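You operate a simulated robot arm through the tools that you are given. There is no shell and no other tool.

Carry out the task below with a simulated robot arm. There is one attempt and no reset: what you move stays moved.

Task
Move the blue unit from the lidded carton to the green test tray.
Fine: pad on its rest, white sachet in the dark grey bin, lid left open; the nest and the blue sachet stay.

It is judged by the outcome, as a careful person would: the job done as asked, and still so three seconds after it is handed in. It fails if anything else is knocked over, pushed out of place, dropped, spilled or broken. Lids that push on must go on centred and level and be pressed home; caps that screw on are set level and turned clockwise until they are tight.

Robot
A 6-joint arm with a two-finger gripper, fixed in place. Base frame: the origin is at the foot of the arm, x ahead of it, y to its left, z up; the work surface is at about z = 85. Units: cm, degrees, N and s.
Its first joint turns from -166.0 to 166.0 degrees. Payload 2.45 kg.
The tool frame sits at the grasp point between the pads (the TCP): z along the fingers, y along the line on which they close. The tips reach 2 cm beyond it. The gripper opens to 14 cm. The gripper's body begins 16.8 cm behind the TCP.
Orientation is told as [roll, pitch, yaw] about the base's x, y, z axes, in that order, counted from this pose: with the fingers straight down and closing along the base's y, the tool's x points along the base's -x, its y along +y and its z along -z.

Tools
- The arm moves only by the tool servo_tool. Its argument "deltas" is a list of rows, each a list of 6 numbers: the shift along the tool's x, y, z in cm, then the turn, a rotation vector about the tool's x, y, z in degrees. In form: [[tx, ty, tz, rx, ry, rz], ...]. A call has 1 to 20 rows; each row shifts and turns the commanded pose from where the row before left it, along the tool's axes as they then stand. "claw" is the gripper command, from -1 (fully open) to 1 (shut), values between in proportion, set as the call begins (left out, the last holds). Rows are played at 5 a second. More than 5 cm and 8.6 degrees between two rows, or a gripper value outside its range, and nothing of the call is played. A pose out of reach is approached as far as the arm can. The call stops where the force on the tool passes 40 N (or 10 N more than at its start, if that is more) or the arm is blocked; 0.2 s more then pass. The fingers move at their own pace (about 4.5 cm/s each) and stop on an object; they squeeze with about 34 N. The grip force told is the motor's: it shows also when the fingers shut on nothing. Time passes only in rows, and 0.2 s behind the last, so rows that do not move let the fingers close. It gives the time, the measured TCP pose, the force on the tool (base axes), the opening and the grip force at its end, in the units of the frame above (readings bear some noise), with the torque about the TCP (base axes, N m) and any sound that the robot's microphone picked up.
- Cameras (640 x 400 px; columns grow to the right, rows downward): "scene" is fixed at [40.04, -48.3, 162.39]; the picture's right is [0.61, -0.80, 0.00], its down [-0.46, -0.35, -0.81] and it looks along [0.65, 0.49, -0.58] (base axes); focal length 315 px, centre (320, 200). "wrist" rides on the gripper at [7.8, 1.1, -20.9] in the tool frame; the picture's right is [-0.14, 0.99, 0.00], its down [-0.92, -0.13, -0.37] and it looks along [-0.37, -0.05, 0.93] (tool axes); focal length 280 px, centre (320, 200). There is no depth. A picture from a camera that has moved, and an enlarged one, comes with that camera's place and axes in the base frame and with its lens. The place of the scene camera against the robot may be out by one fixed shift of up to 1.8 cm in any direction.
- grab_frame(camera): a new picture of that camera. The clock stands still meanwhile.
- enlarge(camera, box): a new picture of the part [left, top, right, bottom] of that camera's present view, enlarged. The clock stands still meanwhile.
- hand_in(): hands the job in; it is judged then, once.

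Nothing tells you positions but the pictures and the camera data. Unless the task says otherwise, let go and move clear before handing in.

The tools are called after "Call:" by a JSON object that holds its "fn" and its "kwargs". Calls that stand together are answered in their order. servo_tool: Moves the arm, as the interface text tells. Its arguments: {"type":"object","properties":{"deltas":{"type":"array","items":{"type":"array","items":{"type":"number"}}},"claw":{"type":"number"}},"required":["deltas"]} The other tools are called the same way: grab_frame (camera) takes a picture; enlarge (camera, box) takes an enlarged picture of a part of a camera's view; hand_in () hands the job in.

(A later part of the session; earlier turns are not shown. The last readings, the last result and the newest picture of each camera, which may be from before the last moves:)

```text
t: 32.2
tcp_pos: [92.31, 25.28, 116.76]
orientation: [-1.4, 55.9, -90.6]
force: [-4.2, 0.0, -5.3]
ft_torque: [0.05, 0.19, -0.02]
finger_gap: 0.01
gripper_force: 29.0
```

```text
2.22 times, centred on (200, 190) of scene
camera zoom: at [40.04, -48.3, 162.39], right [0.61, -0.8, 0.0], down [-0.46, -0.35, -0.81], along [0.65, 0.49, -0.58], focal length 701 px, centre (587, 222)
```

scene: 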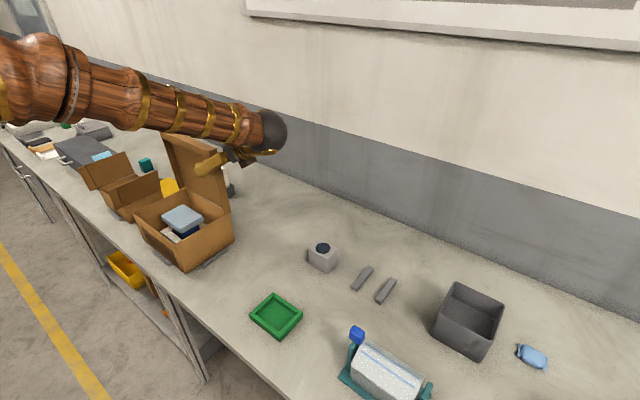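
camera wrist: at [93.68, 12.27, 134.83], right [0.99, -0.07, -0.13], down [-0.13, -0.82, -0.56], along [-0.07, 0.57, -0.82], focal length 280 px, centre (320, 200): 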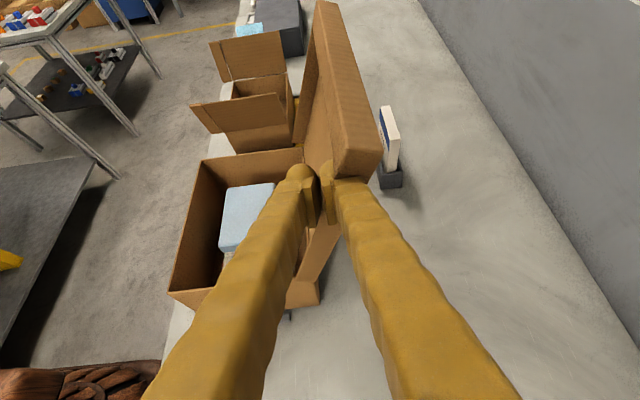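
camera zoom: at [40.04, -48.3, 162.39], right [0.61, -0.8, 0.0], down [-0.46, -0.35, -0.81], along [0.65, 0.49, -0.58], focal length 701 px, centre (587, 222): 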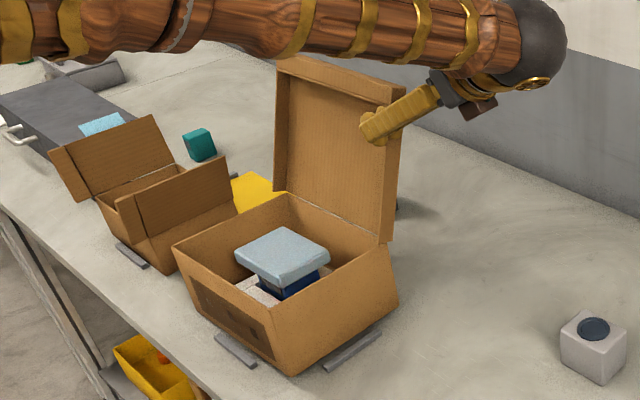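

The lid now resists with about 4 N, so it's probably at its stop. I'll back off and check that it stays.

Call:
{"fn": "servo_tool", "kwargs": {"deltas": [[0, -1.0, 0, 0, 0, 0], [0, -1.5, 0, 0, 0, 0], [0, 0, -1, 0, 0, 0], [0, 0, -3, 0, 0, 0], [0, 0, -3, 0, 0, 0], [0, 0, 0, 0, 0, 0]]}}

Call:
{"fn": "grab_frame", "kwargs": {"camera": "wrist"}}

Call:
{"fn": "enlarge", "kwargs": {"camera": "scene", "box": [100, 100, 300, 280]}}

```text
t: 33.6
tcp_pos: [89.71, 19.59, 120.74]
orientation: [-1.3, 56.0, -90.6]
force: [0.2, -0.1, -1.3]
ft_torque: [0.0, -0.01, 0.0]
finger_gap: 0.0
gripper_force: 29.4
```

```text
taken
camera wrist: at [91.27, 6.61, 138.81], right [0.99, -0.07, -0.13], down [-0.13, -0.82, -0.56], along [-0.07, 0.57, -0.82], focal length 280 px, centre (320, 200)
```

wrist: 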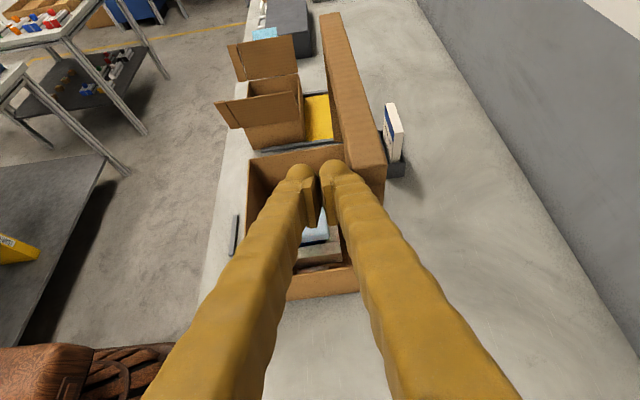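

```text
2.22 times, centred on (200, 190) of scene
camera zoom: at [40.04, -48.3, 162.39], right [0.61, -0.8, 0.0], down [-0.46, -0.35, -0.81], along [0.65, 0.49, -0.58], focal length 701 px, centre (587, 222)
```

zoom: 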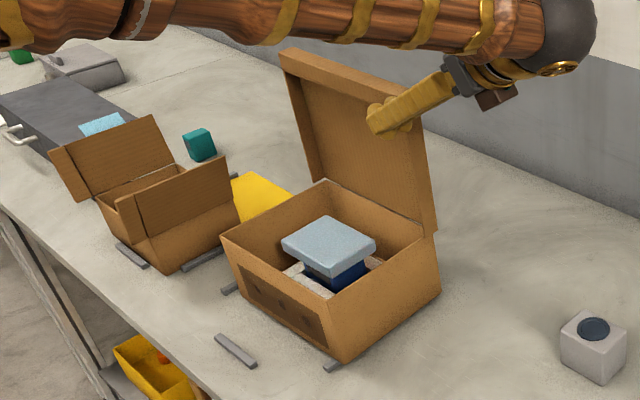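

The lid stays open, but the carton itself seems to have slid several cm in +x off its front rail when I pushed at the stop. I'll back away, upright the tool and look carefully.

Call:
{"fn": "servo_tool", "kwargs": {"deltas": [[0, -2, -3, 0, 0, 0], [0, -3, -2, 0, 0, 0], [0, -4, 0, 0, -7, 0], [0, -4, 0, 0, -7, 0], [0, -4, 0, 0, -7, 0], [0, -3, 0, 0, -7, 0], [0, 0, 0, 0, -7, 0], [0, 0, 0, 0, -7, 0], [0, 0, 0, 0, -7, 0], [0, 0, 0, 0, -7, 0], [0, 0, 0, 0, 0, 0]], "claw": -1}}

Call:
{"fn": "grab_frame", "kwargs": {"camera": "wrist"}}

Call:
{"fn": "grab_frame", "kwargs": {"camera": "scene"}}

```text
t: 36.0
tcp_pos: [69.98, 15.23, 123.71]
orientation: [-0.8, -0.1, -89.5]
force: [-0.1, 0.2, 0.1]
ft_torque: [-0.02, 0.05, -0.01]
finger_gap: 14.0
gripper_force: 0.0
```

```text
taken
camera wrist: at [71.21, 22.99, 144.46], right [0.99, -0.13, -0.01], down [-0.11, -0.92, 0.37], along [-0.06, -0.37, -0.93], focal length 280 px, centre (320, 200)
```

wrist: 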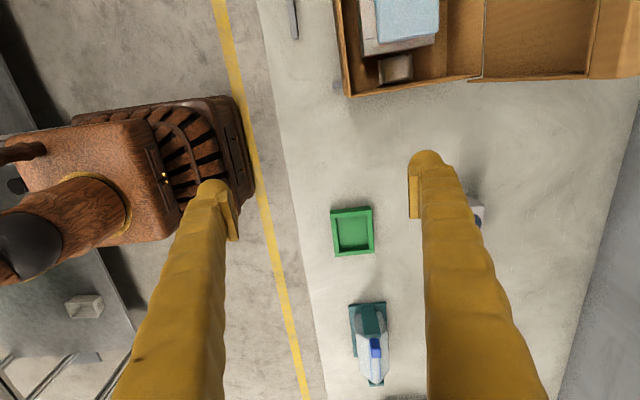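

```text
taken
```

scene: 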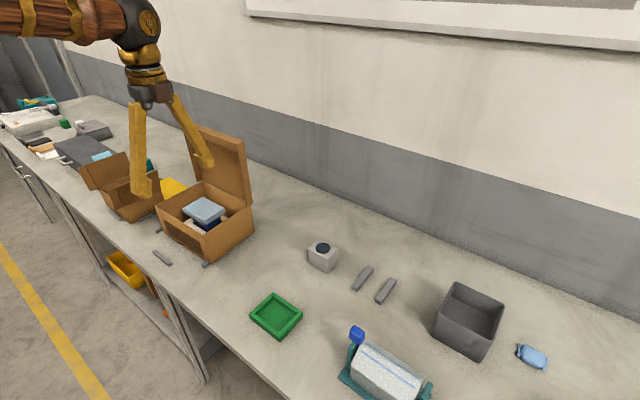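

I'll yaw the tool back to 0 and place the camera over the carton for a clear look.

Call:
{"fn": "servo_tool", "kwargs": {"deltas": [[0, 0, -1, 0, 0, -7.5], [0, 0, -1, 0, 0, -7.5], [0, 0, -1, 0, 0, -7.5], [0, 0, -1, 0, 0, -7.5], [0, 0, -1, 0, 0, -7.5], [0, 0, -1, 0, 0, -7.5], [0, 0, -1, 0, 0, -7.5], [0, 0, -1, 0, 0, -7.5], [0, 0, -1, 0, 0, -7.5], [0, 0, -1, 0, 0, -7.5], [0, 0, -1, 0, 0, -7.5], [0, 0, -1, 0, 0, -7.5], [0, 0, 0, 0, 0, 0]]}}

Call:
{"fn": "servo_tool", "kwargs": {"deltas": [[1.2, 3.5, 0, 0, 0, 0], [1.2, 3.5, 0, 0, 0, 0], [1.2, 3.5, 0, 0, 0, 0], [1.2, 3.5, 0, 0, 0, 0], [1.2, 3.5, 0, 0, 0, 0], [1.2, 3.5, 0, 0, 0, 0], [0, 0, 0, 0, 0, 0]]}}

Call:
{"fn": "grab_frame", "kwargs": {"camera": "wrist"}}

Call:
{"fn": "enlarge", "kwargs": {"camera": "scene", "box": [100, 120, 300, 280]}}

```text
t: 38.8
tcp_pos: [70.33, 15.18, 135.63]
orientation: [-0.1, 0.7, 0.6]
force: [0.0, 0.4, 0.4]
ft_torque: [0.05, 0.04, -0.04]
finger_gap: 14.0
gripper_force: 0.0
```

```text
t: 40.4
tcp_pos: [63.04, 35.98, 135.63]
orientation: [0.0, 0.7, 0.5]
force: [-0.4, 0.0, -0.7]
ft_torque: [-0.02, 0.0, 0.01]
finger_gap: 14.03
gripper_force: 0.1
```

```text
taken
camera wrist: at [55.36, 36.95, 156.58], right [0.13, 0.99, 0.0], down [0.93, -0.12, 0.36], along [0.35, -0.05, -0.93], focal length 280 px, centre (320, 200)
```

wrist: 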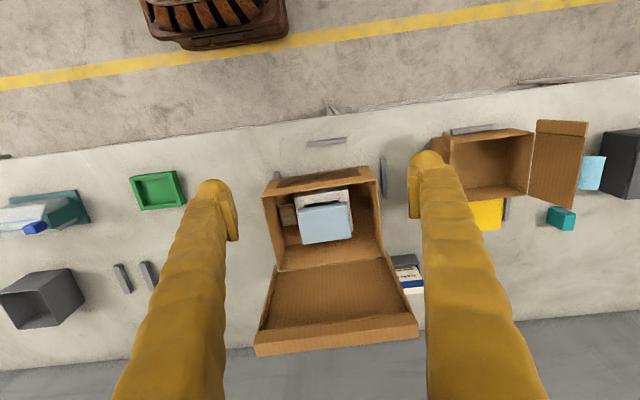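

```text
2.50 times, centred on (200, 200) of scene
camera zoom: at [40.04, -48.3, 162.39], right [0.61, -0.8, 0.0], down [-0.46, -0.35, -0.81], along [0.65, 0.49, -0.58], focal length 788 px, centre (620, 200)
```

zoom: 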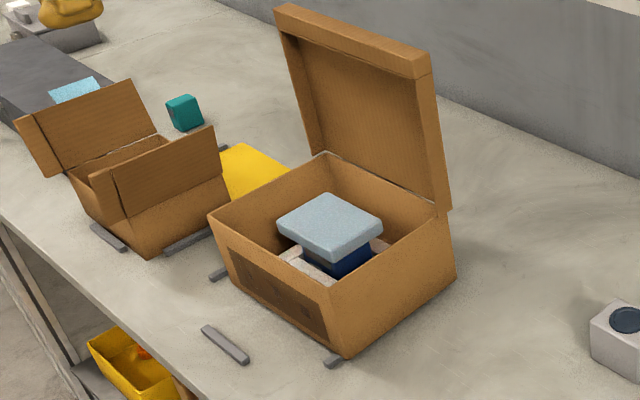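

Call:
{"fn": "enlarge", "kwargs": {"camera": "wrist", "box": [240, 120, 440, 370]}}

Call:
{"fn": "enlarge", "kwargs": {"camera": "wrist", "box": [255, 125, 400, 270]}}

Call:
{"fn": "enlarge", "kwargs": {"camera": "wrist", "box": [0, 160, 200, 340]}}

```text
1.60 times, centred on (340, 245) of wrist
camera zoom: at [55.36, 36.95, 156.58], right [0.13, 0.99, 0.0], down [0.93, -0.12, 0.36], along [0.35, -0.05, -0.93], focal length 449 px, centre (288, 128)
```

zoom: 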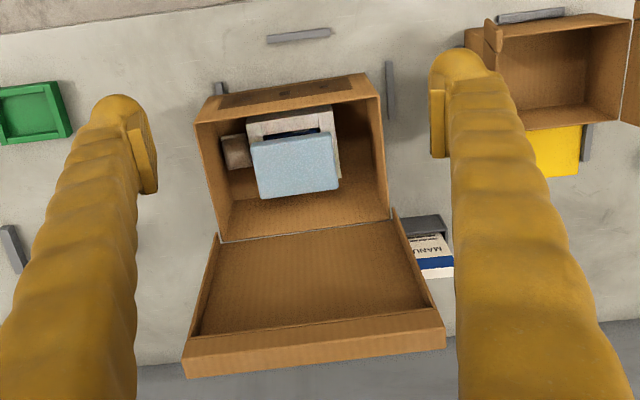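

```text
2.76 times, centred on (328, 198) of wrist
camera zoom: at [55.36, 36.95, 156.58], right [0.13, 0.99, 0.0], down [0.93, -0.12, 0.36], along [0.35, -0.05, -0.93], focal length 774 px, centre (299, 207)
```

zoom: 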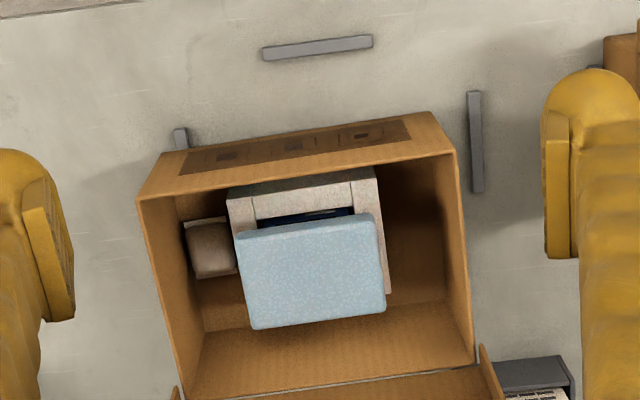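

```text
2.22 times, centred on (100, 250) of wrist
camera zoom: at [55.36, 36.95, 156.58], right [0.13, 0.99, 0.0], down [0.93, -0.12, 0.36], along [0.35, -0.05, -0.93], focal length 623 px, centre (809, 89)
```

zoom: 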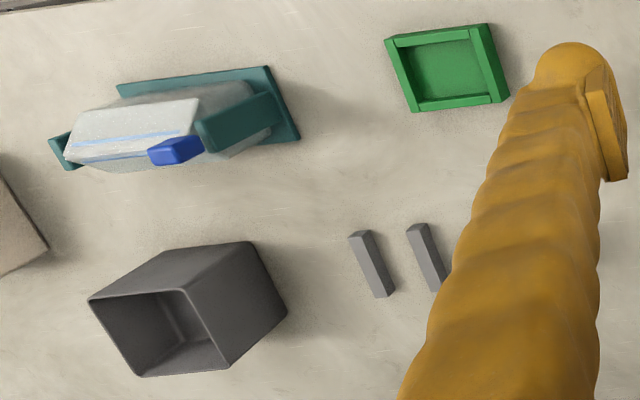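

The carton has slid about 6.5 cm in +x and 3 cm in -y, and its -y edge is now sitting on the side rail. It has to go back between the rails. I'll grip the middle of the front wall, lift it slightly and tow it home, starting with the fingers narrowed and placed above the wall.

Call:
{"fn": "servo_tool", "kwargs": {"deltas": [[-1.0, -0.2, 0.5, 0, -0.7, 7.5], [0, 0, 0.5, 0, 0, 7.5], [0, 0, 0.5, 0, 0, 7.5], [0, 0, 0.5, 0, 0, 7.5], [0, 0, 0.5, 0, 0, 7.5], [0, 0, 0.5, 0, 0, 7.5], [0, 0, 0.5, 0, 0, 7.5], [0, 0, 0.5, 0, 0, 7.5], [0, 0, 0.5, 0, 0, 7.5], [0, 0, 0.5, 0, 0, 7.5], [0, 0, 0.5, 0, 0, 7.5], [0, 0, 0.5, 0, 0, 7.5], [0, 0, 0, 0, 0, 0]], "claw": 0.571}}

```text
t: 43.2
tcp_pos: [63.57, 36.17, 129.77]
orientation: [0.0, -0.1, -89.5]
force: [-0.1, -0.9, -0.8]
ft_torque: [0.04, 0.02, 0.05]
finger_gap: 3.0
gripper_force: 0.1
```

Call:
{"fn": "servo_tool", "kwargs": {"deltas": [[-0.37, 1.97, 2.83, 0, 0, 0], [-0.37, 1.97, 2.83, 0, 0, 0], [-0.37, 1.97, 2.83, 0, 0, 0], [-0.37, 1.97, 2.83, 0, 0, 0], [-0.37, 1.97, 2.83, 0, 0, 0], [-0.37, 1.97, 2.83, 0, 0, 0], [0, 0, 0, 0, 0, 0]]}}

Call:
{"fn": "grab_frame", "kwargs": {"camera": "wrist"}}

Call:
{"fn": "enlarge", "kwargs": {"camera": "scene", "box": [100, 120, 300, 280]}}

```text
t: 44.8
tcp_pos: [75.66, 33.73, 112.82]
orientation: [-0.1, -0.1, -89.4]
force: [0.8, 0.5, -0.4]
ft_torque: [0.01, 0.02, -0.01]
finger_gap: 2.97
gripper_force: 0.0
```

```text
taken
camera wrist: at [76.69, 41.65, 133.63], right [0.99, -0.13, 0.0], down [-0.12, -0.92, 0.37], along [-0.05, -0.37, -0.93], focal length 280 px, centre (320, 200)
```

wrist: 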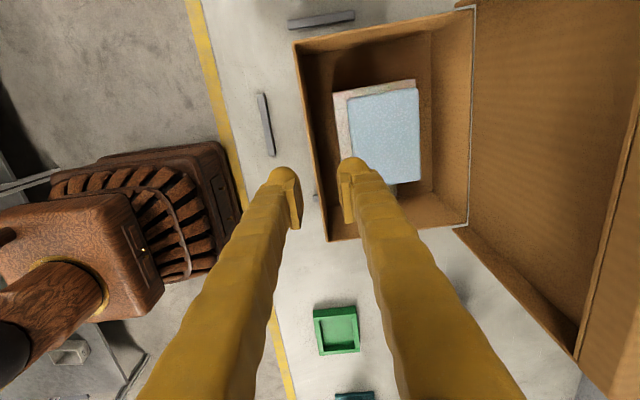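

```text
2.50 times, centred on (200, 200) of scene
camera zoom: at [40.04, -48.3, 162.39], right [0.61, -0.8, 0.0], down [-0.46, -0.35, -0.81], along [0.65, 0.49, -0.58], focal length 788 px, centre (620, 200)
```

zoom: 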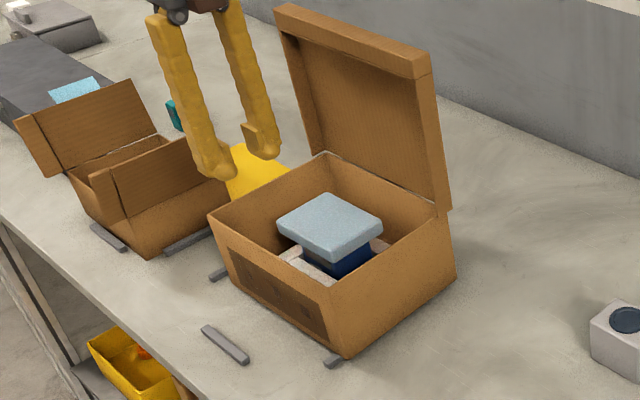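

Call:
{"fn": "servo_tool", "kwargs": {"deltas": [[0, -0.3, 2.7, 0, 0, 0], [0, -0.3, 2.7, 0, 0, 0], [0, 0, 2.7, 0, 0, 0], [0, 0, 2.7, 0, 0, 0], [0, 0, 0, 0, 0, 0]]}}

Call:
{"fn": "grab_frame", "kwargs": {"camera": "wrist"}}

Call:
{"fn": "enlarge", "kwargs": {"camera": "scene", "box": [140, 140, 260, 280]}}

```text
t: 46.0
tcp_pos: [74.9, 33.71, 101.91]
orientation: [-0.1, -0.1, -89.5]
force: [-0.5, -0.2, 0.0]
ft_torque: [-0.01, 0.01, 0.03]
finger_gap: 3.02
gripper_force: 0.1
```

```text
taken
camera wrist: at [76.01, 41.45, 122.67], right [0.99, -0.13, 0.0], down [-0.12, -0.92, 0.37], along [-0.05, -0.37, -0.93], focal length 280 px, centre (320, 200)
```

wrist: 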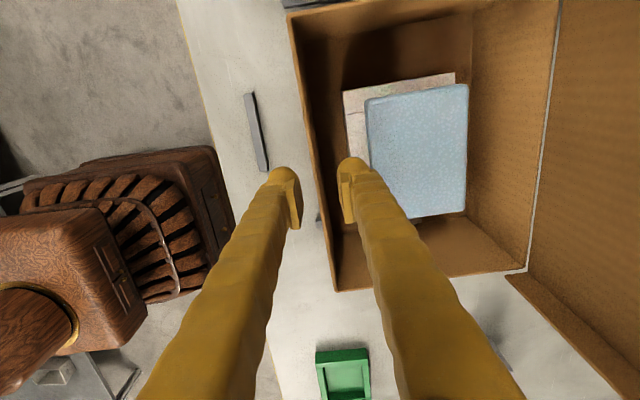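

```text
2.86 times, centred on (200, 210) of scene
camera zoom: at [40.04, -48.3, 162.39], right [0.61, -0.8, 0.0], down [-0.46, -0.35, -0.81], along [0.65, 0.49, -0.58], focal length 901 px, centre (663, 171)
```

zoom: 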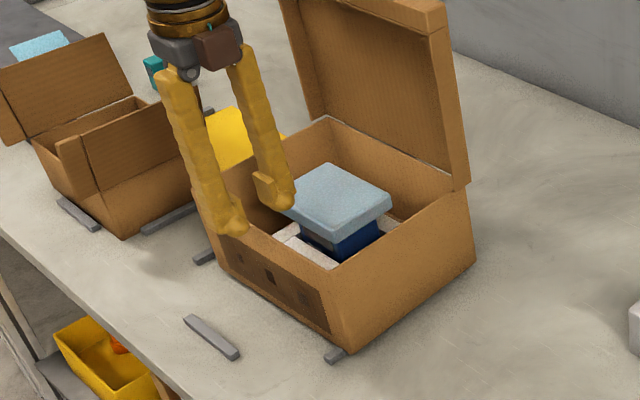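

The fingers straddle the front wall with room on both sides. I'll descend and close gently on it.

Call:
{"fn": "servo_tool", "kwargs": {"deltas": [[0, 0, 2, 0, 0, 0], [0, 0, 2, 0, 0, 0], [0, 0, 2, 0, 0, 0], [0, 0, 1.5, 0, 0, 0], [0, 0, 0, 0, 0, 0]]}}

Call:
{"fn": "grab_frame", "kwargs": {"camera": "wrist"}}

Call:
{"fn": "enlarge", "kwargs": {"camera": "scene", "box": [140, 140, 260, 280]}}

```text
t: 47.2
tcp_pos: [75.1, 33.79, 94.49]
orientation: [-0.1, 0.0, -89.5]
force: [0.0, -0.1, 0.6]
ft_torque: [0.01, 0.01, 0.02]
finger_gap: 3.0
gripper_force: 0.0
```

```text
taken
camera wrist: at [76.13, 41.65, 115.26], right [0.99, -0.13, 0.0], down [-0.12, -0.92, 0.37], along [-0.05, -0.37, -0.93], focal length 280 px, centre (320, 200)
```

wrist: 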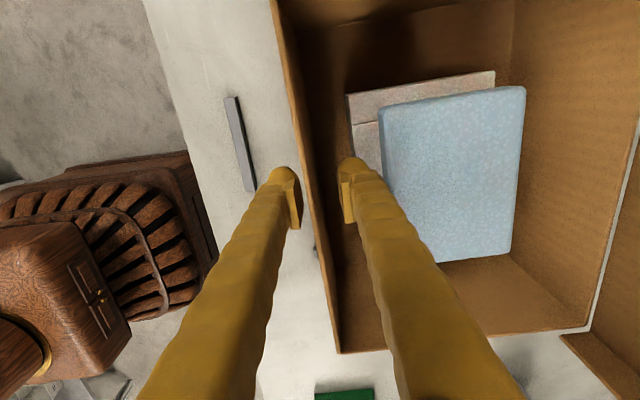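

```text
2.86 times, centred on (200, 210) of scene
camera zoom: at [40.04, -48.3, 162.39], right [0.61, -0.8, 0.0], down [-0.46, -0.35, -0.81], along [0.65, 0.49, -0.58], focal length 901 px, centre (663, 171)
```

zoom: 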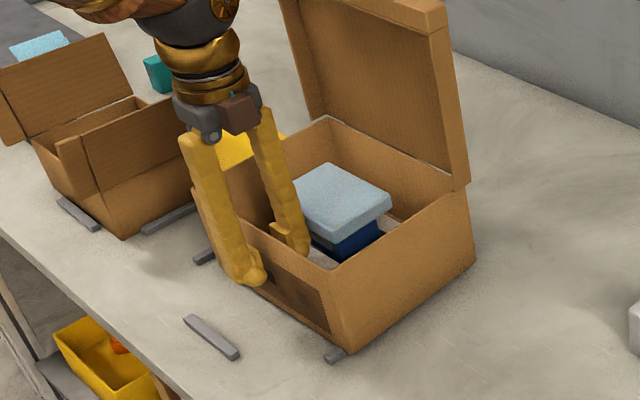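

Call:
{"fn": "servo_tool", "kwargs": {"deltas": [[0, 0, 0, 0, 0, 0], [0, 0, 0, 0, 0, 0], [0, 0, 0, 0, 0, 0], [0, 0, 0, 0, 0, 0]], "claw": 1}}

Call:
{"fn": "enlarge", "kwargs": {"camera": "scene", "box": [140, 140, 260, 280]}}

```text
t: 48.2
tcp_pos: [75.16, 33.91, 94.46]
orientation: [0.0, -0.1, -89.4]
force: [0.3, 2.5, 0.2]
ft_torque: [0.12, -0.22, 0.44]
finger_gap: 0.59
gripper_force: 32.7
```

```text
2.86 times, centred on (200, 210) of scene
camera zoom: at [40.04, -48.3, 162.39], right [0.61, -0.8, 0.0], down [-0.46, -0.35, -0.81], along [0.65, 0.49, -0.58], focal length 901 px, centre (663, 171)
```

zoom: 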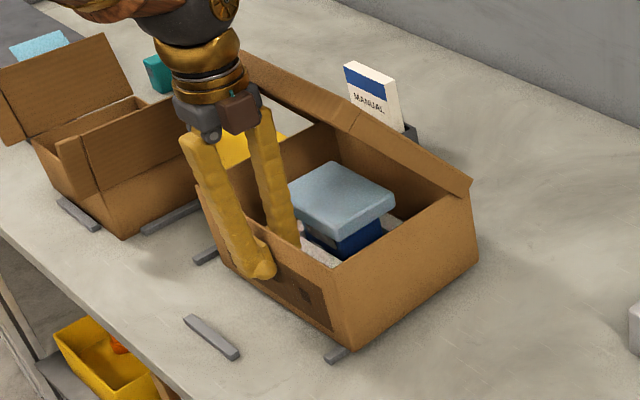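

The lid looks to have swung forward when I gripped the wall. I'll look at it from both cameras before moving anything.

Call:
{"fn": "grab_frame", "kwargs": {"camera": "wrist"}}

Call:
{"fn": "grab_frame", "kwargs": {"camera": "scene"}}

```text
taken
camera wrist: at [76.14, 41.66, 115.3], right [0.99, -0.13, 0.0], down [-0.12, -0.92, 0.37], along [-0.05, -0.37, -0.93], focal length 280 px, centre (320, 200)
```

wrist: 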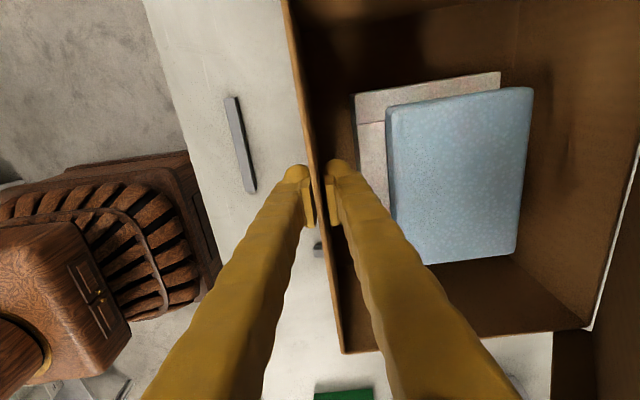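

```text
taken
```

scene: 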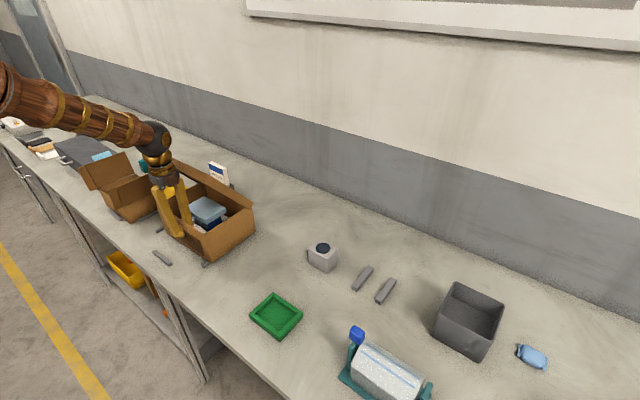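

The lid has dropped forward to about 45° and is leaning on the gripper body, and the front wall is firmly gripped (0.59 cm). I'll use this grip to bring the carton home: tilt the front up slightly so it clears the side rail, then shift it in +y.

Call:
{"fn": "servo_tool", "kwargs": {"deltas": [[0, 0.1, -0.4, 1.1, 0, 0], [0, 0.1, -0.4, 1.1, 0, 0], [0, 0.15, -0.4, 1.1, 0, 0], [0, 0.15, -0.4, 1.1, 0, 0], [0, 0.15, -0.4, 1.0, 0, 0], [0, 0, 0, 0, 0, 0]]}}

Call:
{"fn": "grab_frame", "kwargs": {"camera": "wrist"}}

Call:
{"fn": "enlarge", "kwargs": {"camera": "scene", "box": [100, 120, 300, 280]}}

```text
t: 49.6
tcp_pos: [75.8, 33.67, 96.39]
orientation: [-5.6, -0.1, -89.5]
force: [1.7, 0.4, -3.9]
ft_torque: [0.08, -0.1, 0.05]
finger_gap: 0.59
gripper_force: 31.6
```

```text
taken
camera wrist: at [78.72, 41.58, 117.07], right [0.99, -0.13, -0.09], down [-0.08, -0.92, 0.38], along [-0.14, -0.37, -0.92], focal length 280 px, centre (320, 200)
```

wrist: 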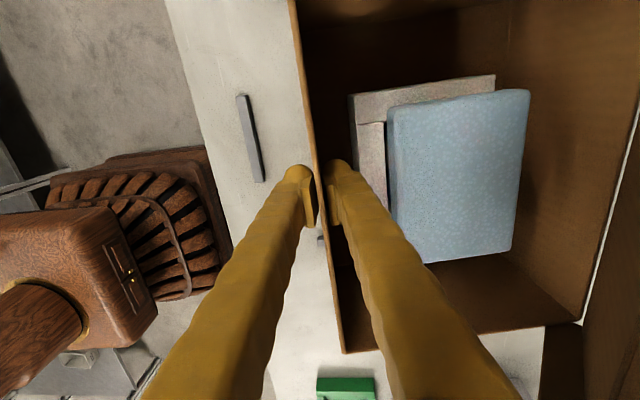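

```text
2.50 times, centred on (200, 200) of scene
camera zoom: at [40.04, -48.3, 162.39], right [0.61, -0.8, 0.0], down [-0.46, -0.35, -0.81], along [0.65, 0.49, -0.58], focal length 788 px, centre (620, 200)
```

zoom: 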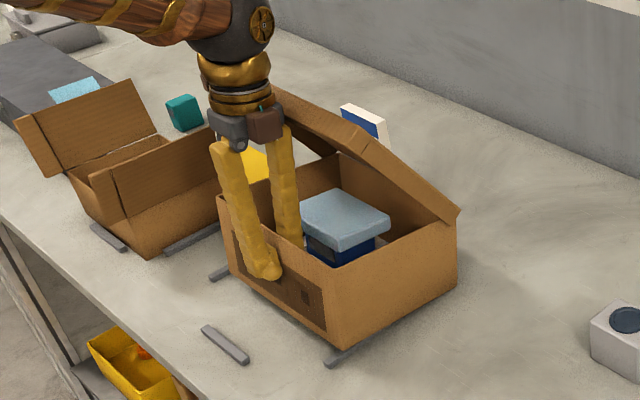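

The front is up with only about 4 N of load. Now I'll shift in +y by about 3.6 cm in small steps.

Call:
{"fn": "servo_tool", "kwargs": {"deltas": [[0.6, 0, 0, 0, 0, 0], [0.6, 0, 0, 0, 0, 0], [0.6, 0, 0, 0, 0, 0], [0.6, 0, 0, 0, 0, 0], [0.6, 0, 0, 0, 0, 0], [0.6, 0, 0, 0, 0, 0], [0, 0, 0, 0, 0, 0]]}}

Call:
{"fn": "grab_frame", "kwargs": {"camera": "wrist"}}

Call:
{"fn": "enlarge", "kwargs": {"camera": "scene", "box": [100, 120, 300, 280]}}

```text
t: 51.2
tcp_pos: [75.65, 37.45, 96.41]
orientation: [-5.5, -0.2, -89.5]
force: [-1.1, -2.7, -2.8]
ft_torque: [-0.04, -0.03, -0.34]
finger_gap: 0.61
gripper_force: 32.2
```

```text
taken
camera wrist: at [78.58, 45.24, 116.96], right [0.99, -0.13, -0.09], down [-0.08, -0.92, 0.38], along [-0.14, -0.37, -0.92], focal length 280 px, centre (320, 200)
```

wrist: 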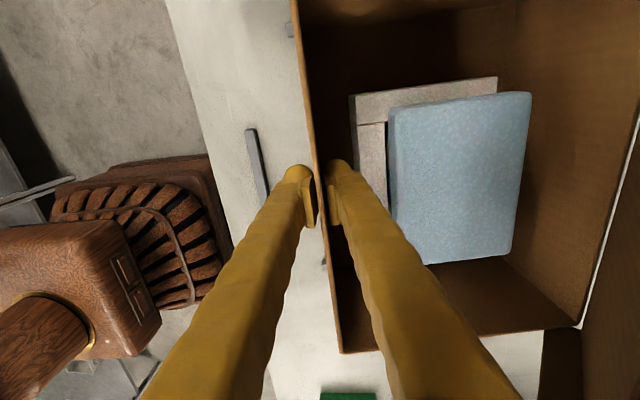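

```text
2.50 times, centred on (200, 200) of scene
camera zoom: at [40.04, -48.3, 162.39], right [0.61, -0.8, 0.0], down [-0.46, -0.35, -0.81], along [0.65, 0.49, -0.58], focal length 788 px, centre (620, 200)
```

zoom: 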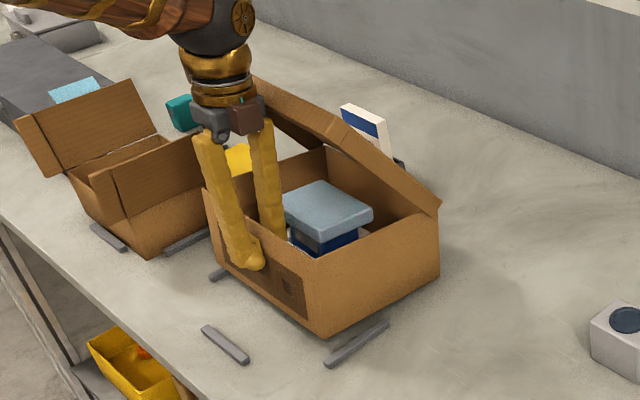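

The carton is clear of the -y rail and square, with its y about right. Now I'll tow it toward the front rail by about 6 cm, slowly.

Call:
{"fn": "servo_tool", "kwargs": {"deltas": [[-0.2, -0.7, 0.07, 0, 0, 0], [-0.2, -0.7, 0.07, 0, 0, 0], [0, -0.7, 0.07, 0, 0, 0], [0, -0.7, 0.07, 0, 0, 0], [0, -0.7, 0.07, 0, 0, 0], [0, -0.7, 0.07, 0, 0, 0], [0, -0.7, 0.07, 0, 0, 0], [0, -0.7, 0.07, 0, 0, 0], [0, 0, 0, 0, 0, 0]]}}

Call:
{"fn": "grab_frame", "kwargs": {"camera": "wrist"}}

Call:
{"fn": "enlarge", "kwargs": {"camera": "scene", "box": [100, 120, 300, 280]}}

```text
t: 53.2
tcp_pos: [69.98, 37.06, 96.27]
orientation: [-5.5, -0.1, -89.5]
force: [1.6, -0.3, -5.1]
ft_torque: [0.22, -0.08, -0.15]
finger_gap: 0.62
gripper_force: 32.2
```

```text
taken
camera wrist: at [72.99, 44.82, 116.94], right [0.99, -0.13, -0.09], down [-0.08, -0.92, 0.38], along [-0.14, -0.37, -0.92], focal length 280 px, centre (320, 200)
```

wrist: 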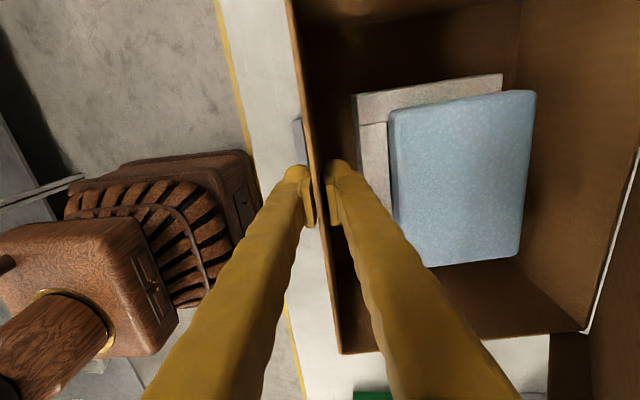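

```text
2.50 times, centred on (200, 200) of scene
camera zoom: at [40.04, -48.3, 162.39], right [0.61, -0.8, 0.0], down [-0.46, -0.35, -0.81], along [0.65, 0.49, -0.58], focal length 788 px, centre (620, 200)
```

zoom: 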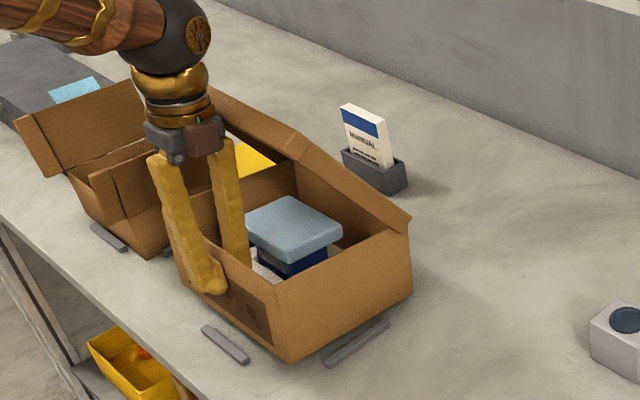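

Compared with its original corner position in the scene view, the carton still needs about 1 cm in -x and 0.6 cm in -y. I'll make that move, then lower the front.

Call:
{"fn": "servo_tool", "kwargs": {"deltas": [[-0.25, -0.5, 0.05, 0, 0, 0], [-0.25, -0.4, 0.04, 0, 0, 0], [0, -0.1, 0.4, -1.1, 0, 0], [0, -0.1, 0.4, -1.1, 0, 0], [0, -0.1, 0.4, -1.1, 0, 0], [0, -0.1, 0.4, -1.1, 0, 0], [0, 0, 0, 0, 0, 0]]}}

Call:
{"fn": "grab_frame", "kwargs": {"camera": "wrist"}}

Call:
{"fn": "enlarge", "kwargs": {"camera": "scene", "box": [120, 180, 240, 275]}}

```text
t: 54.8
tcp_pos: [68.63, 36.48, 94.86]
orientation: [-1.0, -0.1, -89.5]
force: [-4.4, 21.0, 2.3]
ft_torque: [0.34, -0.13, 0.34]
finger_gap: 0.58
gripper_force: 32.0
```

```text
taken
camera wrist: at [69.99, 44.25, 115.67], right [0.99, -0.13, -0.02], down [-0.11, -0.92, 0.37], along [-0.06, -0.37, -0.93], focal length 280 px, centre (320, 200)
```

wrist: 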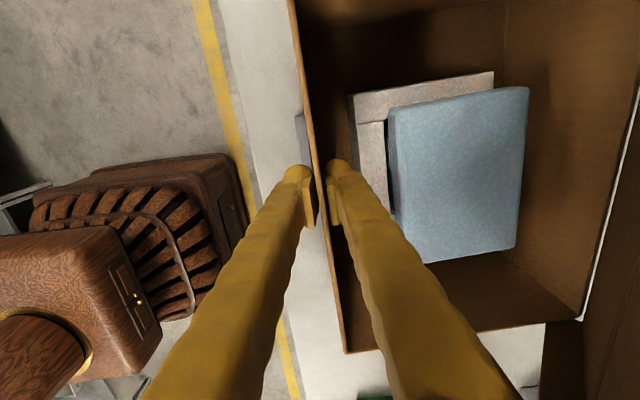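

```text
4.21 times, centred on (180, 228) of scene
camera zoom: at [40.04, -48.3, 162.39], right [0.61, -0.8, 0.0], down [-0.46, -0.35, -0.81], along [0.65, 0.49, -0.58], focal length 1328 px, centre (910, 84)
```

zoom: 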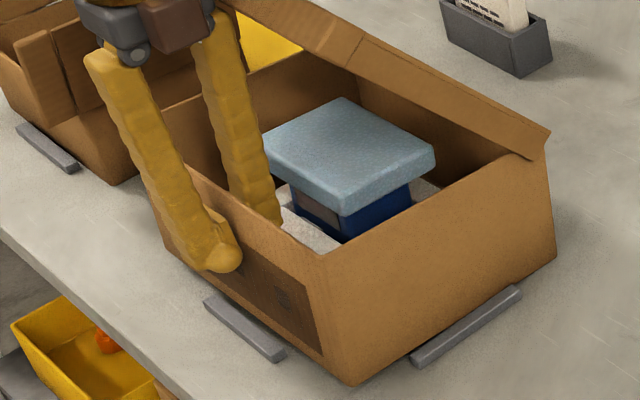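

It's very close to the original position, but there's about 21 N of sideways load against the -y rail. I'll ease back in +y and lower the last centimetre.

Call:
{"fn": "servo_tool", "kwargs": {"deltas": [[0.2, 0, 0, 0, 0, 0], [0.15, 0, 0.1, 0, 0, 0], [0, -0.05, 0.3, -1.0, 0, 0], [0, -0.05, 0.3, -1.0, 0, 0], [0, 0, 0, 0, 0, 0]]}}

Call:
{"fn": "enlarge", "kwargs": {"camera": "scene", "box": [120, 180, 240, 275]}}

```text
t: 56.0
tcp_pos: [68.63, 36.94, 94.08]
orientation: [0.9, -0.2, -89.5]
force: [0.7, -0.8, -4.9]
ft_torque: [-0.05, 0.0, -0.16]
finger_gap: 0.61
gripper_force: 32.9
```

```text
4.21 times, centred on (180, 228) of scene
camera zoom: at [40.04, -48.3, 162.39], right [0.61, -0.8, 0.0], down [-0.46, -0.35, -0.81], along [0.65, 0.49, -0.58], focal length 1328 px, centre (910, 84)
```

zoom: 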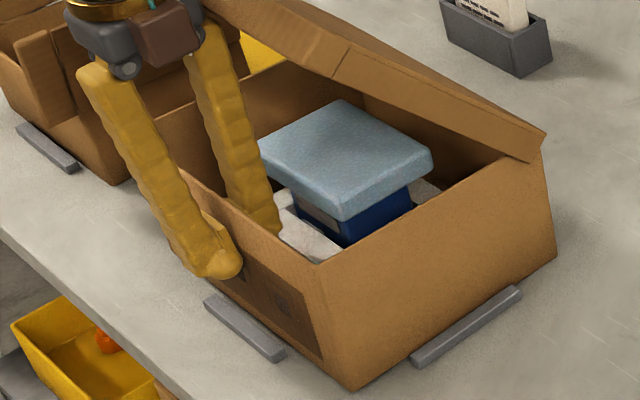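

The load is now just the carton's own weight, and it lines up with its original place. I'll lower the last few millimetres and open the fingers slightly.

Call:
{"fn": "servo_tool", "kwargs": {"deltas": [[0, -0.05, 0.3, -1.0, 0, 0], [0, 0, 0.25, -0.8, 0, 0], [0, 0, 0.1, -0.4, 0, 0], [0, 0, 0, 0, 0, 0]]}}

Call:
{"fn": "enlarge", "kwargs": {"camera": "scene", "box": [120, 180, 240, 275]}}

Call:
{"fn": "grab_frame", "kwargs": {"camera": "wrist"}}

```text
t: 57.0
tcp_pos: [68.37, 36.79, 93.59]
orientation: [3.1, -0.1, -89.5]
force: [-1.8, 0.1, -3.8]
ft_torque: [-0.03, -0.02, -0.1]
finger_gap: 0.58
gripper_force: 31.9
```

```text
4.21 times, centred on (180, 228) of scene
camera zoom: at [40.04, -48.3, 162.39], right [0.61, -0.8, 0.0], down [-0.46, -0.35, -0.81], along [0.65, 0.49, -0.58], focal length 1328 px, centre (910, 84)
```

zoom: 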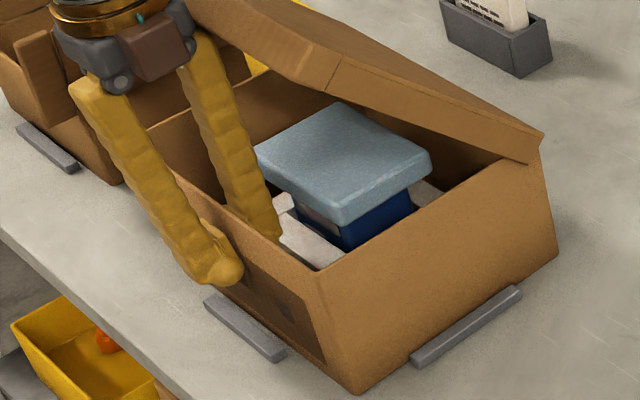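

```text
taken
camera wrist: at [68.26, 44.57, 114.38], right [0.99, -0.13, 0.05], down [-0.14, -0.92, 0.36], along [0.0, -0.37, -0.93], focal length 280 px, centre (320, 200)
```

wrist: 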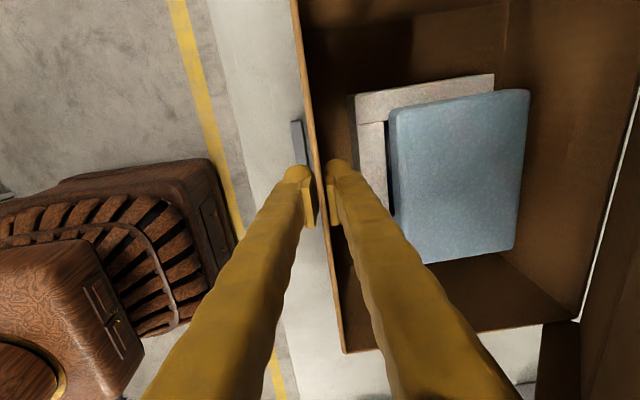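

Call:
{"fn": "servo_tool", "kwargs": {"deltas": [[0, 0, 0.2, -0.6, 0, 0], [0, 0, 0.2, -0.4, 0, 0], [0, 0, 0, 0, 0, 0]]}}

Call:
{"fn": "enlarge", "kwargs": {"camera": "scene", "box": [120, 180, 240, 275]}}

```text
t: 57.5
tcp_pos: [68.5, 36.88, 93.46]
orientation: [3.9, 0.0, -89.6]
force: [-7.7, -3.2, 5.4]
ft_torque: [0.0, 0.05, -0.09]
finger_gap: 0.6
gripper_force: 32.2
stopped in row 2: the force on the tool passed its limit at 46 N (the readings are from after the stop); the commanded pose is now the measured one
```

```text
4.21 times, centred on (180, 228) of scene
camera zoom: at [40.04, -48.3, 162.39], right [0.61, -0.8, 0.0], down [-0.46, -0.35, -0.81], along [0.65, 0.49, -0.58], focal length 1328 px, centre (910, 84)
```

zoom: 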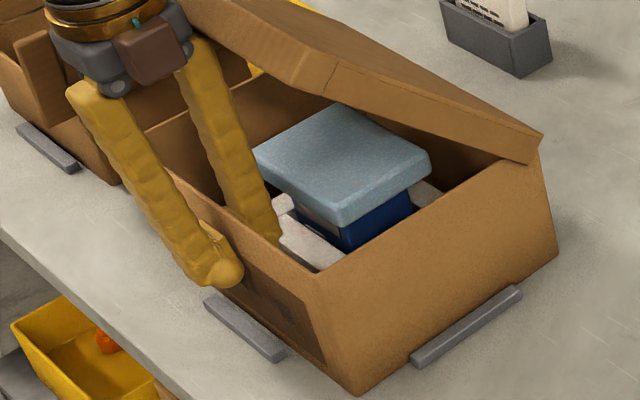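

The carton is back on the bench between its rails, within about 0.4 cm of where it started. I'll open the fingers to 3 cm and check the lid and carton.

Call:
{"fn": "servo_tool", "kwargs": {"deltas": [[0, 0, 0, 0, 0, 0], [0, 0, 0, 0, 0, 0]], "claw": 0.571}}

Call:
{"fn": "grab_frame", "kwargs": {"camera": "scene"}}

Call:
{"fn": "grab_frame", "kwargs": {"camera": "wrist"}}

```text
t: 58.1
tcp_pos: [68.46, 36.86, 93.38]
orientation: [3.9, 0.0, -89.5]
force: [0.0, 0.1, 0.5]
ft_torque: [-0.08, -0.07, 0.0]
finger_gap: 3.01
gripper_force: 0.0
```

```text
taken
```

scene: 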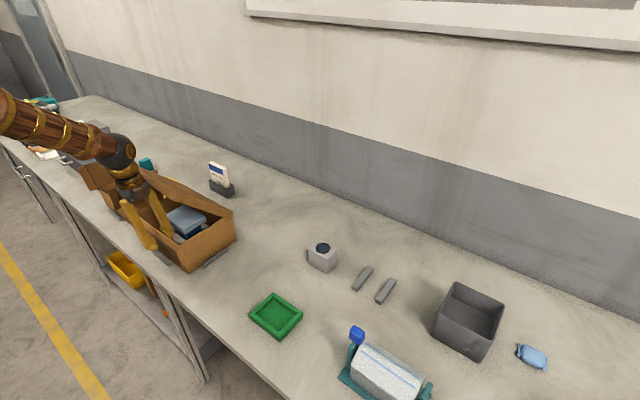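

```text
taken
camera wrist: at [68.01, 44.58, 114.21], right [0.99, -0.13, 0.07], down [-0.14, -0.92, 0.36], along [0.01, -0.37, -0.93], focal length 280 px, centre (320, 200)
```

wrist: 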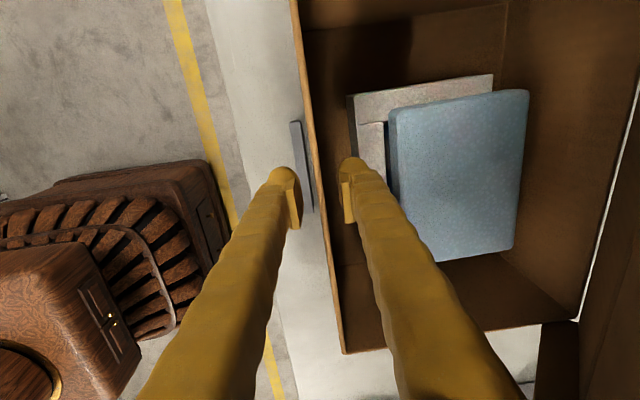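

The carton is home and the fingers are free of the wall. I'll rise straight up with the lid resting on the finger, so its free edge ends up near the fingertips.

Call:
{"fn": "servo_tool", "kwargs": {"deltas": [[0, 0, -2, 0, 0, 0], [0, 0, -2, 0, 0, 0], [0, 0, -2, 0, 0, 0], [0, 0, -2, 0, 0, 0], [0, 0, -2, 0, 0, 0], [0, 0, -2, 0, 0, 0], [0, 0, -1.5, 0, 0, 0], [0, 0, 0, 0, 0, 0]]}}

Call:
{"fn": "grab_frame", "kwargs": {"camera": "wrist"}}

Call:
{"fn": "enlarge", "kwargs": {"camera": "scene", "box": [100, 120, 300, 280]}}

```text
t: 59.9
tcp_pos: [67.46, 36.92, 106.89]
orientation: [3.8, 0.0, -89.5]
force: [0.1, 0.2, 0.3]
ft_torque: [0.04, -0.01, -0.03]
finger_gap: 3.01
gripper_force: 0.0
```

```text
taken
camera wrist: at [67.07, 44.59, 127.76], right [0.99, -0.13, 0.07], down [-0.14, -0.92, 0.36], along [0.01, -0.37, -0.93], focal length 280 px, centre (320, 200)
```

wrist: 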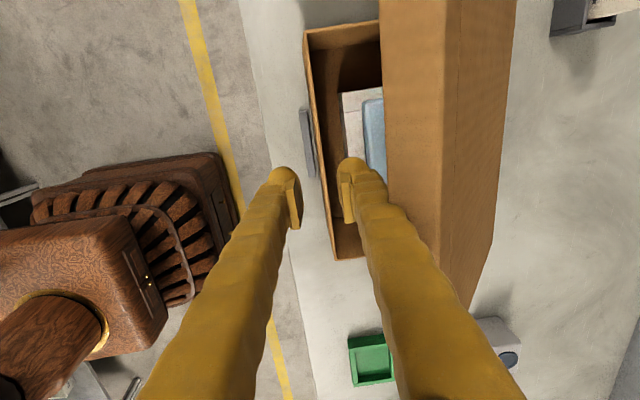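

```text
2.50 times, centred on (200, 200) of scene
camera zoom: at [40.04, -48.3, 162.39], right [0.61, -0.8, 0.0], down [-0.46, -0.35, -0.81], along [0.65, 0.49, -0.58], focal length 788 px, centre (620, 200)
```

zoom: 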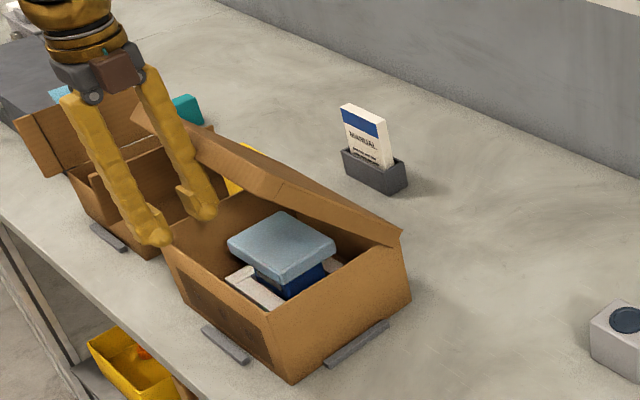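

The lid edge sits right by the finger with no load on it. I'll back the finger away slightly in -x to see whether the hinge holds on its own.

Call:
{"fn": "servo_tool", "kwargs": {"deltas": [[0, -1, 0, 0, 0, 0], [0, -1.5, 0, 0, 0, 0], [0, 0, 0, 0, 0, 0], [0, 0, 0, 0, 0, 0]]}}

Call:
{"fn": "grab_frame", "kwargs": {"camera": "wrist"}}

Call:
{"fn": "enlarge", "kwargs": {"camera": "scene", "box": [100, 120, 300, 280]}}

```text
t: 60.9
tcp_pos: [65.04, 36.7, 106.79]
orientation: [3.7, 0.1, -89.5]
force: [-1.4, 0.6, 1.0]
ft_torque: [-0.06, -0.09, -0.03]
finger_gap: 2.93
gripper_force: 0.2
```

```text
taken
camera wrist: at [64.55, 44.5, 127.53], right [0.99, -0.13, 0.07], down [-0.14, -0.92, 0.36], along [0.01, -0.37, -0.93], focal length 280 px, centre (320, 200)
```

wrist: 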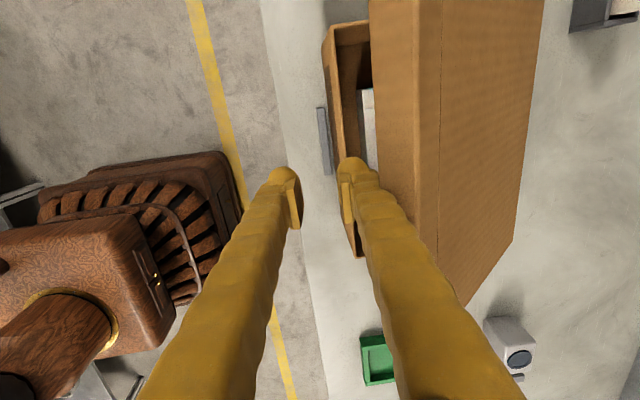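

```text
2.50 times, centred on (200, 200) of scene
camera zoom: at [40.04, -48.3, 162.39], right [0.61, -0.8, 0.0], down [-0.46, -0.35, -0.81], along [0.65, 0.49, -0.58], focal length 788 px, centre (620, 200)
```

zoom: 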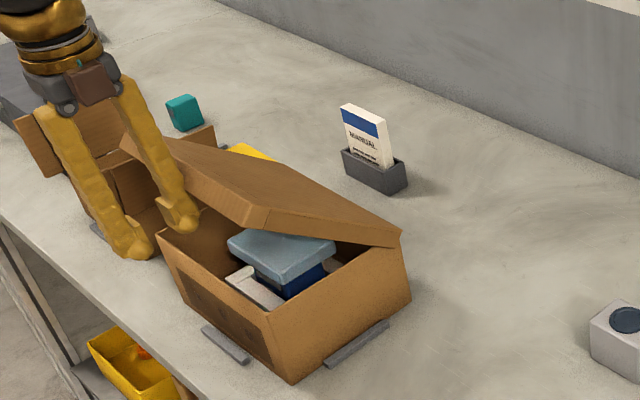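

The hinge is free and the lid just leans on the finger. I'll push it open again along the arc at mid-width, stopping near 80° to check.

Call:
{"fn": "servo_tool", "kwargs": {"deltas": [[0, 1.12, -0.28, 0, 0, 0], [0, 1.12, -0.28, 0, 0, 0], [0, 1.27, -1.07, 0, 0, 0], [0, 1.27, -1.07, 0, 0, 0], [0, 1.8, -1.08, 0, 0, 0], [0, 1.8, -1.08, 0, 0, 0], [0, 1.93, -0.77, 0, 0, 0], [0, 1.93, -0.77, 0, 0, 0], [0, 1.5, -0.3, 0, 0, 0], [0, 1.0, -0.2, 0, 0, 0], [0, 0, 0, 0, 0, 0]]}}

Call:
{"fn": "grab_frame", "kwargs": {"camera": "wrist"}}

Call:
{"fn": "enlarge", "kwargs": {"camera": "scene", "box": [100, 120, 300, 280]}}

```text
t: 63.3
tcp_pos: [79.46, 37.02, 114.47]
orientation: [3.7, 0.0, -89.5]
force: [0.0, 0.6, 0.9]
ft_torque: [0.03, 0.0, -0.03]
finger_gap: 3.02
gripper_force: 0.1
```

```text
taken
camera wrist: at [78.96, 44.76, 135.31], right [0.99, -0.13, 0.07], down [-0.14, -0.92, 0.36], along [0.01, -0.37, -0.93], focal length 280 px, centre (320, 200)
```

wrist: 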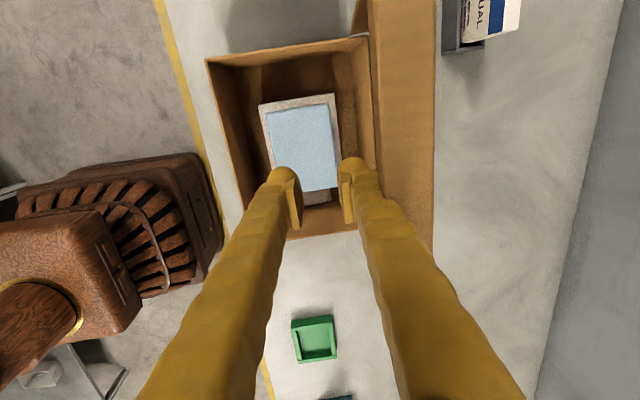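

```text
2.50 times, centred on (200, 200) of scene
camera zoom: at [40.04, -48.3, 162.39], right [0.61, -0.8, 0.0], down [-0.46, -0.35, -0.81], along [0.65, 0.49, -0.58], focal length 788 px, centre (620, 200)
```

zoom: 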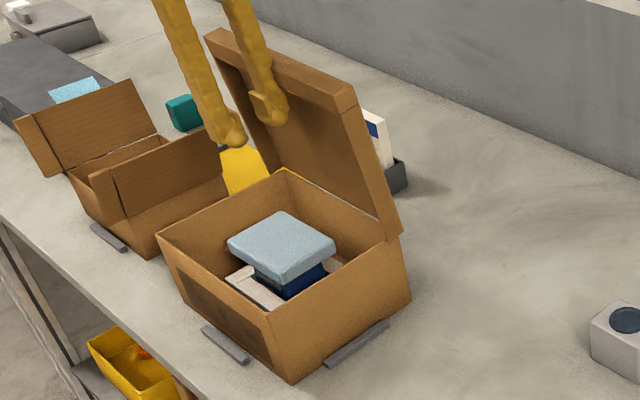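

The lid is at about 75–80° and the carton hasn't moved. I'll take small +x steps and watch the force and the carton's corners.

Call:
{"fn": "servo_tool", "kwargs": {"deltas": [[0, 0.8, -0.1, 0, 0, 0], [0, 0.8, -0.1, 0, 0, 0], [0, 0.8, 0, 0, 0, 0], [0, 0, 0, 0, 0, 0]]}}

Call:
{"fn": "grab_frame", "kwargs": {"camera": "wrist"}}

Call:
{"fn": "enlarge", "kwargs": {"camera": "scene", "box": [100, 120, 300, 280]}}

```text
t: 64.3
tcp_pos: [81.74, 37.04, 114.94]
orientation: [3.8, 0.0, -89.5]
force: [0.3, 0.5, 0.1]
ft_torque: [0.0, 0.02, 0.01]
finger_gap: 3.01
gripper_force: 0.0
```

```text
taken
camera wrist: at [81.34, 44.73, 135.74], right [0.99, -0.13, 0.07], down [-0.14, -0.92, 0.36], along [0.01, -0.37, -0.93], focal length 280 px, centre (320, 200)
```

wrist: 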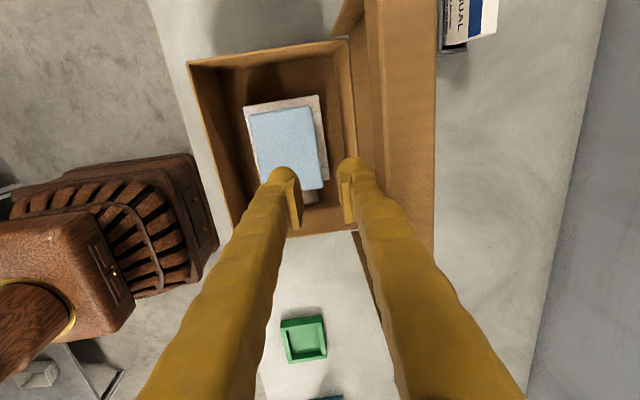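

```text
2.50 times, centred on (200, 200) of scene
camera zoom: at [40.04, -48.3, 162.39], right [0.61, -0.8, 0.0], down [-0.46, -0.35, -0.81], along [0.65, 0.49, -0.58], focal length 788 px, centre (620, 200)
```

zoom: 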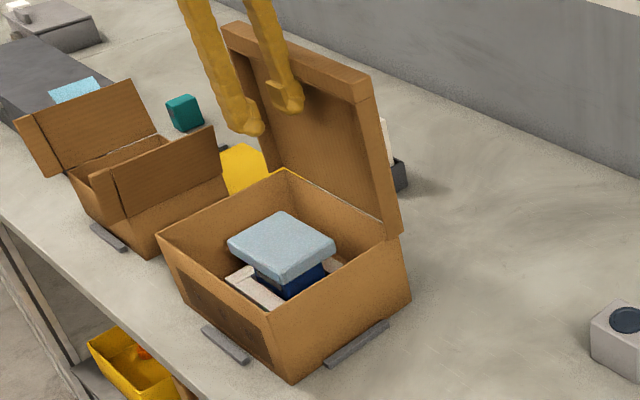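

Call:
{"fn": "servo_tool", "kwargs": {"deltas": [[0, 0.7, 0, 0, 0, 0], [0, 0.7, 0, 0, 0, 0], [0, 0, 0, 0, 0, 0]]}}

Call:
{"fn": "enlarge", "kwargs": {"camera": "scene", "box": [100, 120, 300, 280]}}

Call:
{"fn": "servo_tool", "kwargs": {"deltas": [[0, 0.7, 0, 0, 0, 0], [0, 0, 0, 0, 0, 0]]}}

Call:
{"fn": "enlarge", "kwargs": {"camera": "scene", "box": [100, 120, 300, 280]}}

```text
t: 65.1
tcp_pos: [82.98, 36.91, 114.94]
orientation: [3.8, 0.0, -89.4]
force: [0.4, -0.1, 1.0]
ft_torque: [0.0, 0.0, 0.01]
finger_gap: 3.01
gripper_force: 0.1
```

```text
2.50 times, centred on (200, 200) of scene
camera zoom: at [40.04, -48.3, 162.39], right [0.61, -0.8, 0.0], down [-0.46, -0.35, -0.81], along [0.65, 0.49, -0.58], focal length 788 px, centre (620, 200)
```

zoom: 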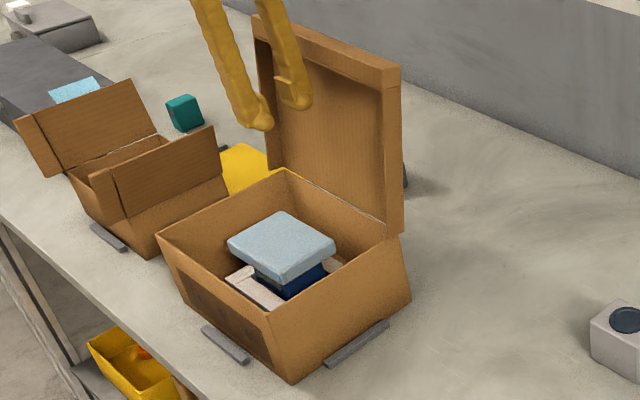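

```text
t: 65.7
tcp_pos: [83.82, 37.01, 115.15]
orientation: [3.7, 0.1, -89.6]
force: [-0.1, 0.8, -0.3]
ft_torque: [-0.03, 0.03, -0.02]
finger_gap: 3.01
gripper_force: 0.1
```

```text
2.50 times, centred on (200, 200) of scene
camera zoom: at [40.04, -48.3, 162.39], right [0.61, -0.8, 0.0], down [-0.46, -0.35, -0.81], along [0.65, 0.49, -0.58], focal length 788 px, centre (620, 200)
```

zoom: 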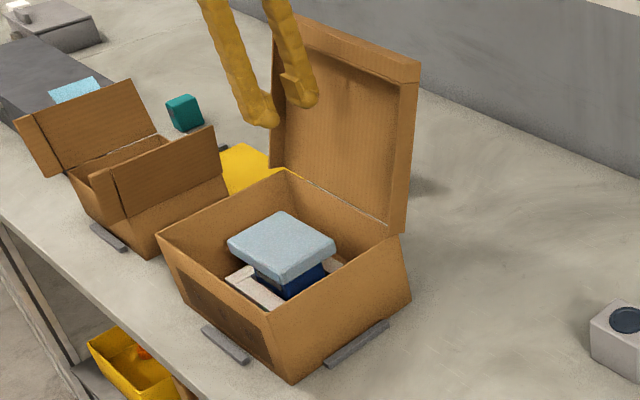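

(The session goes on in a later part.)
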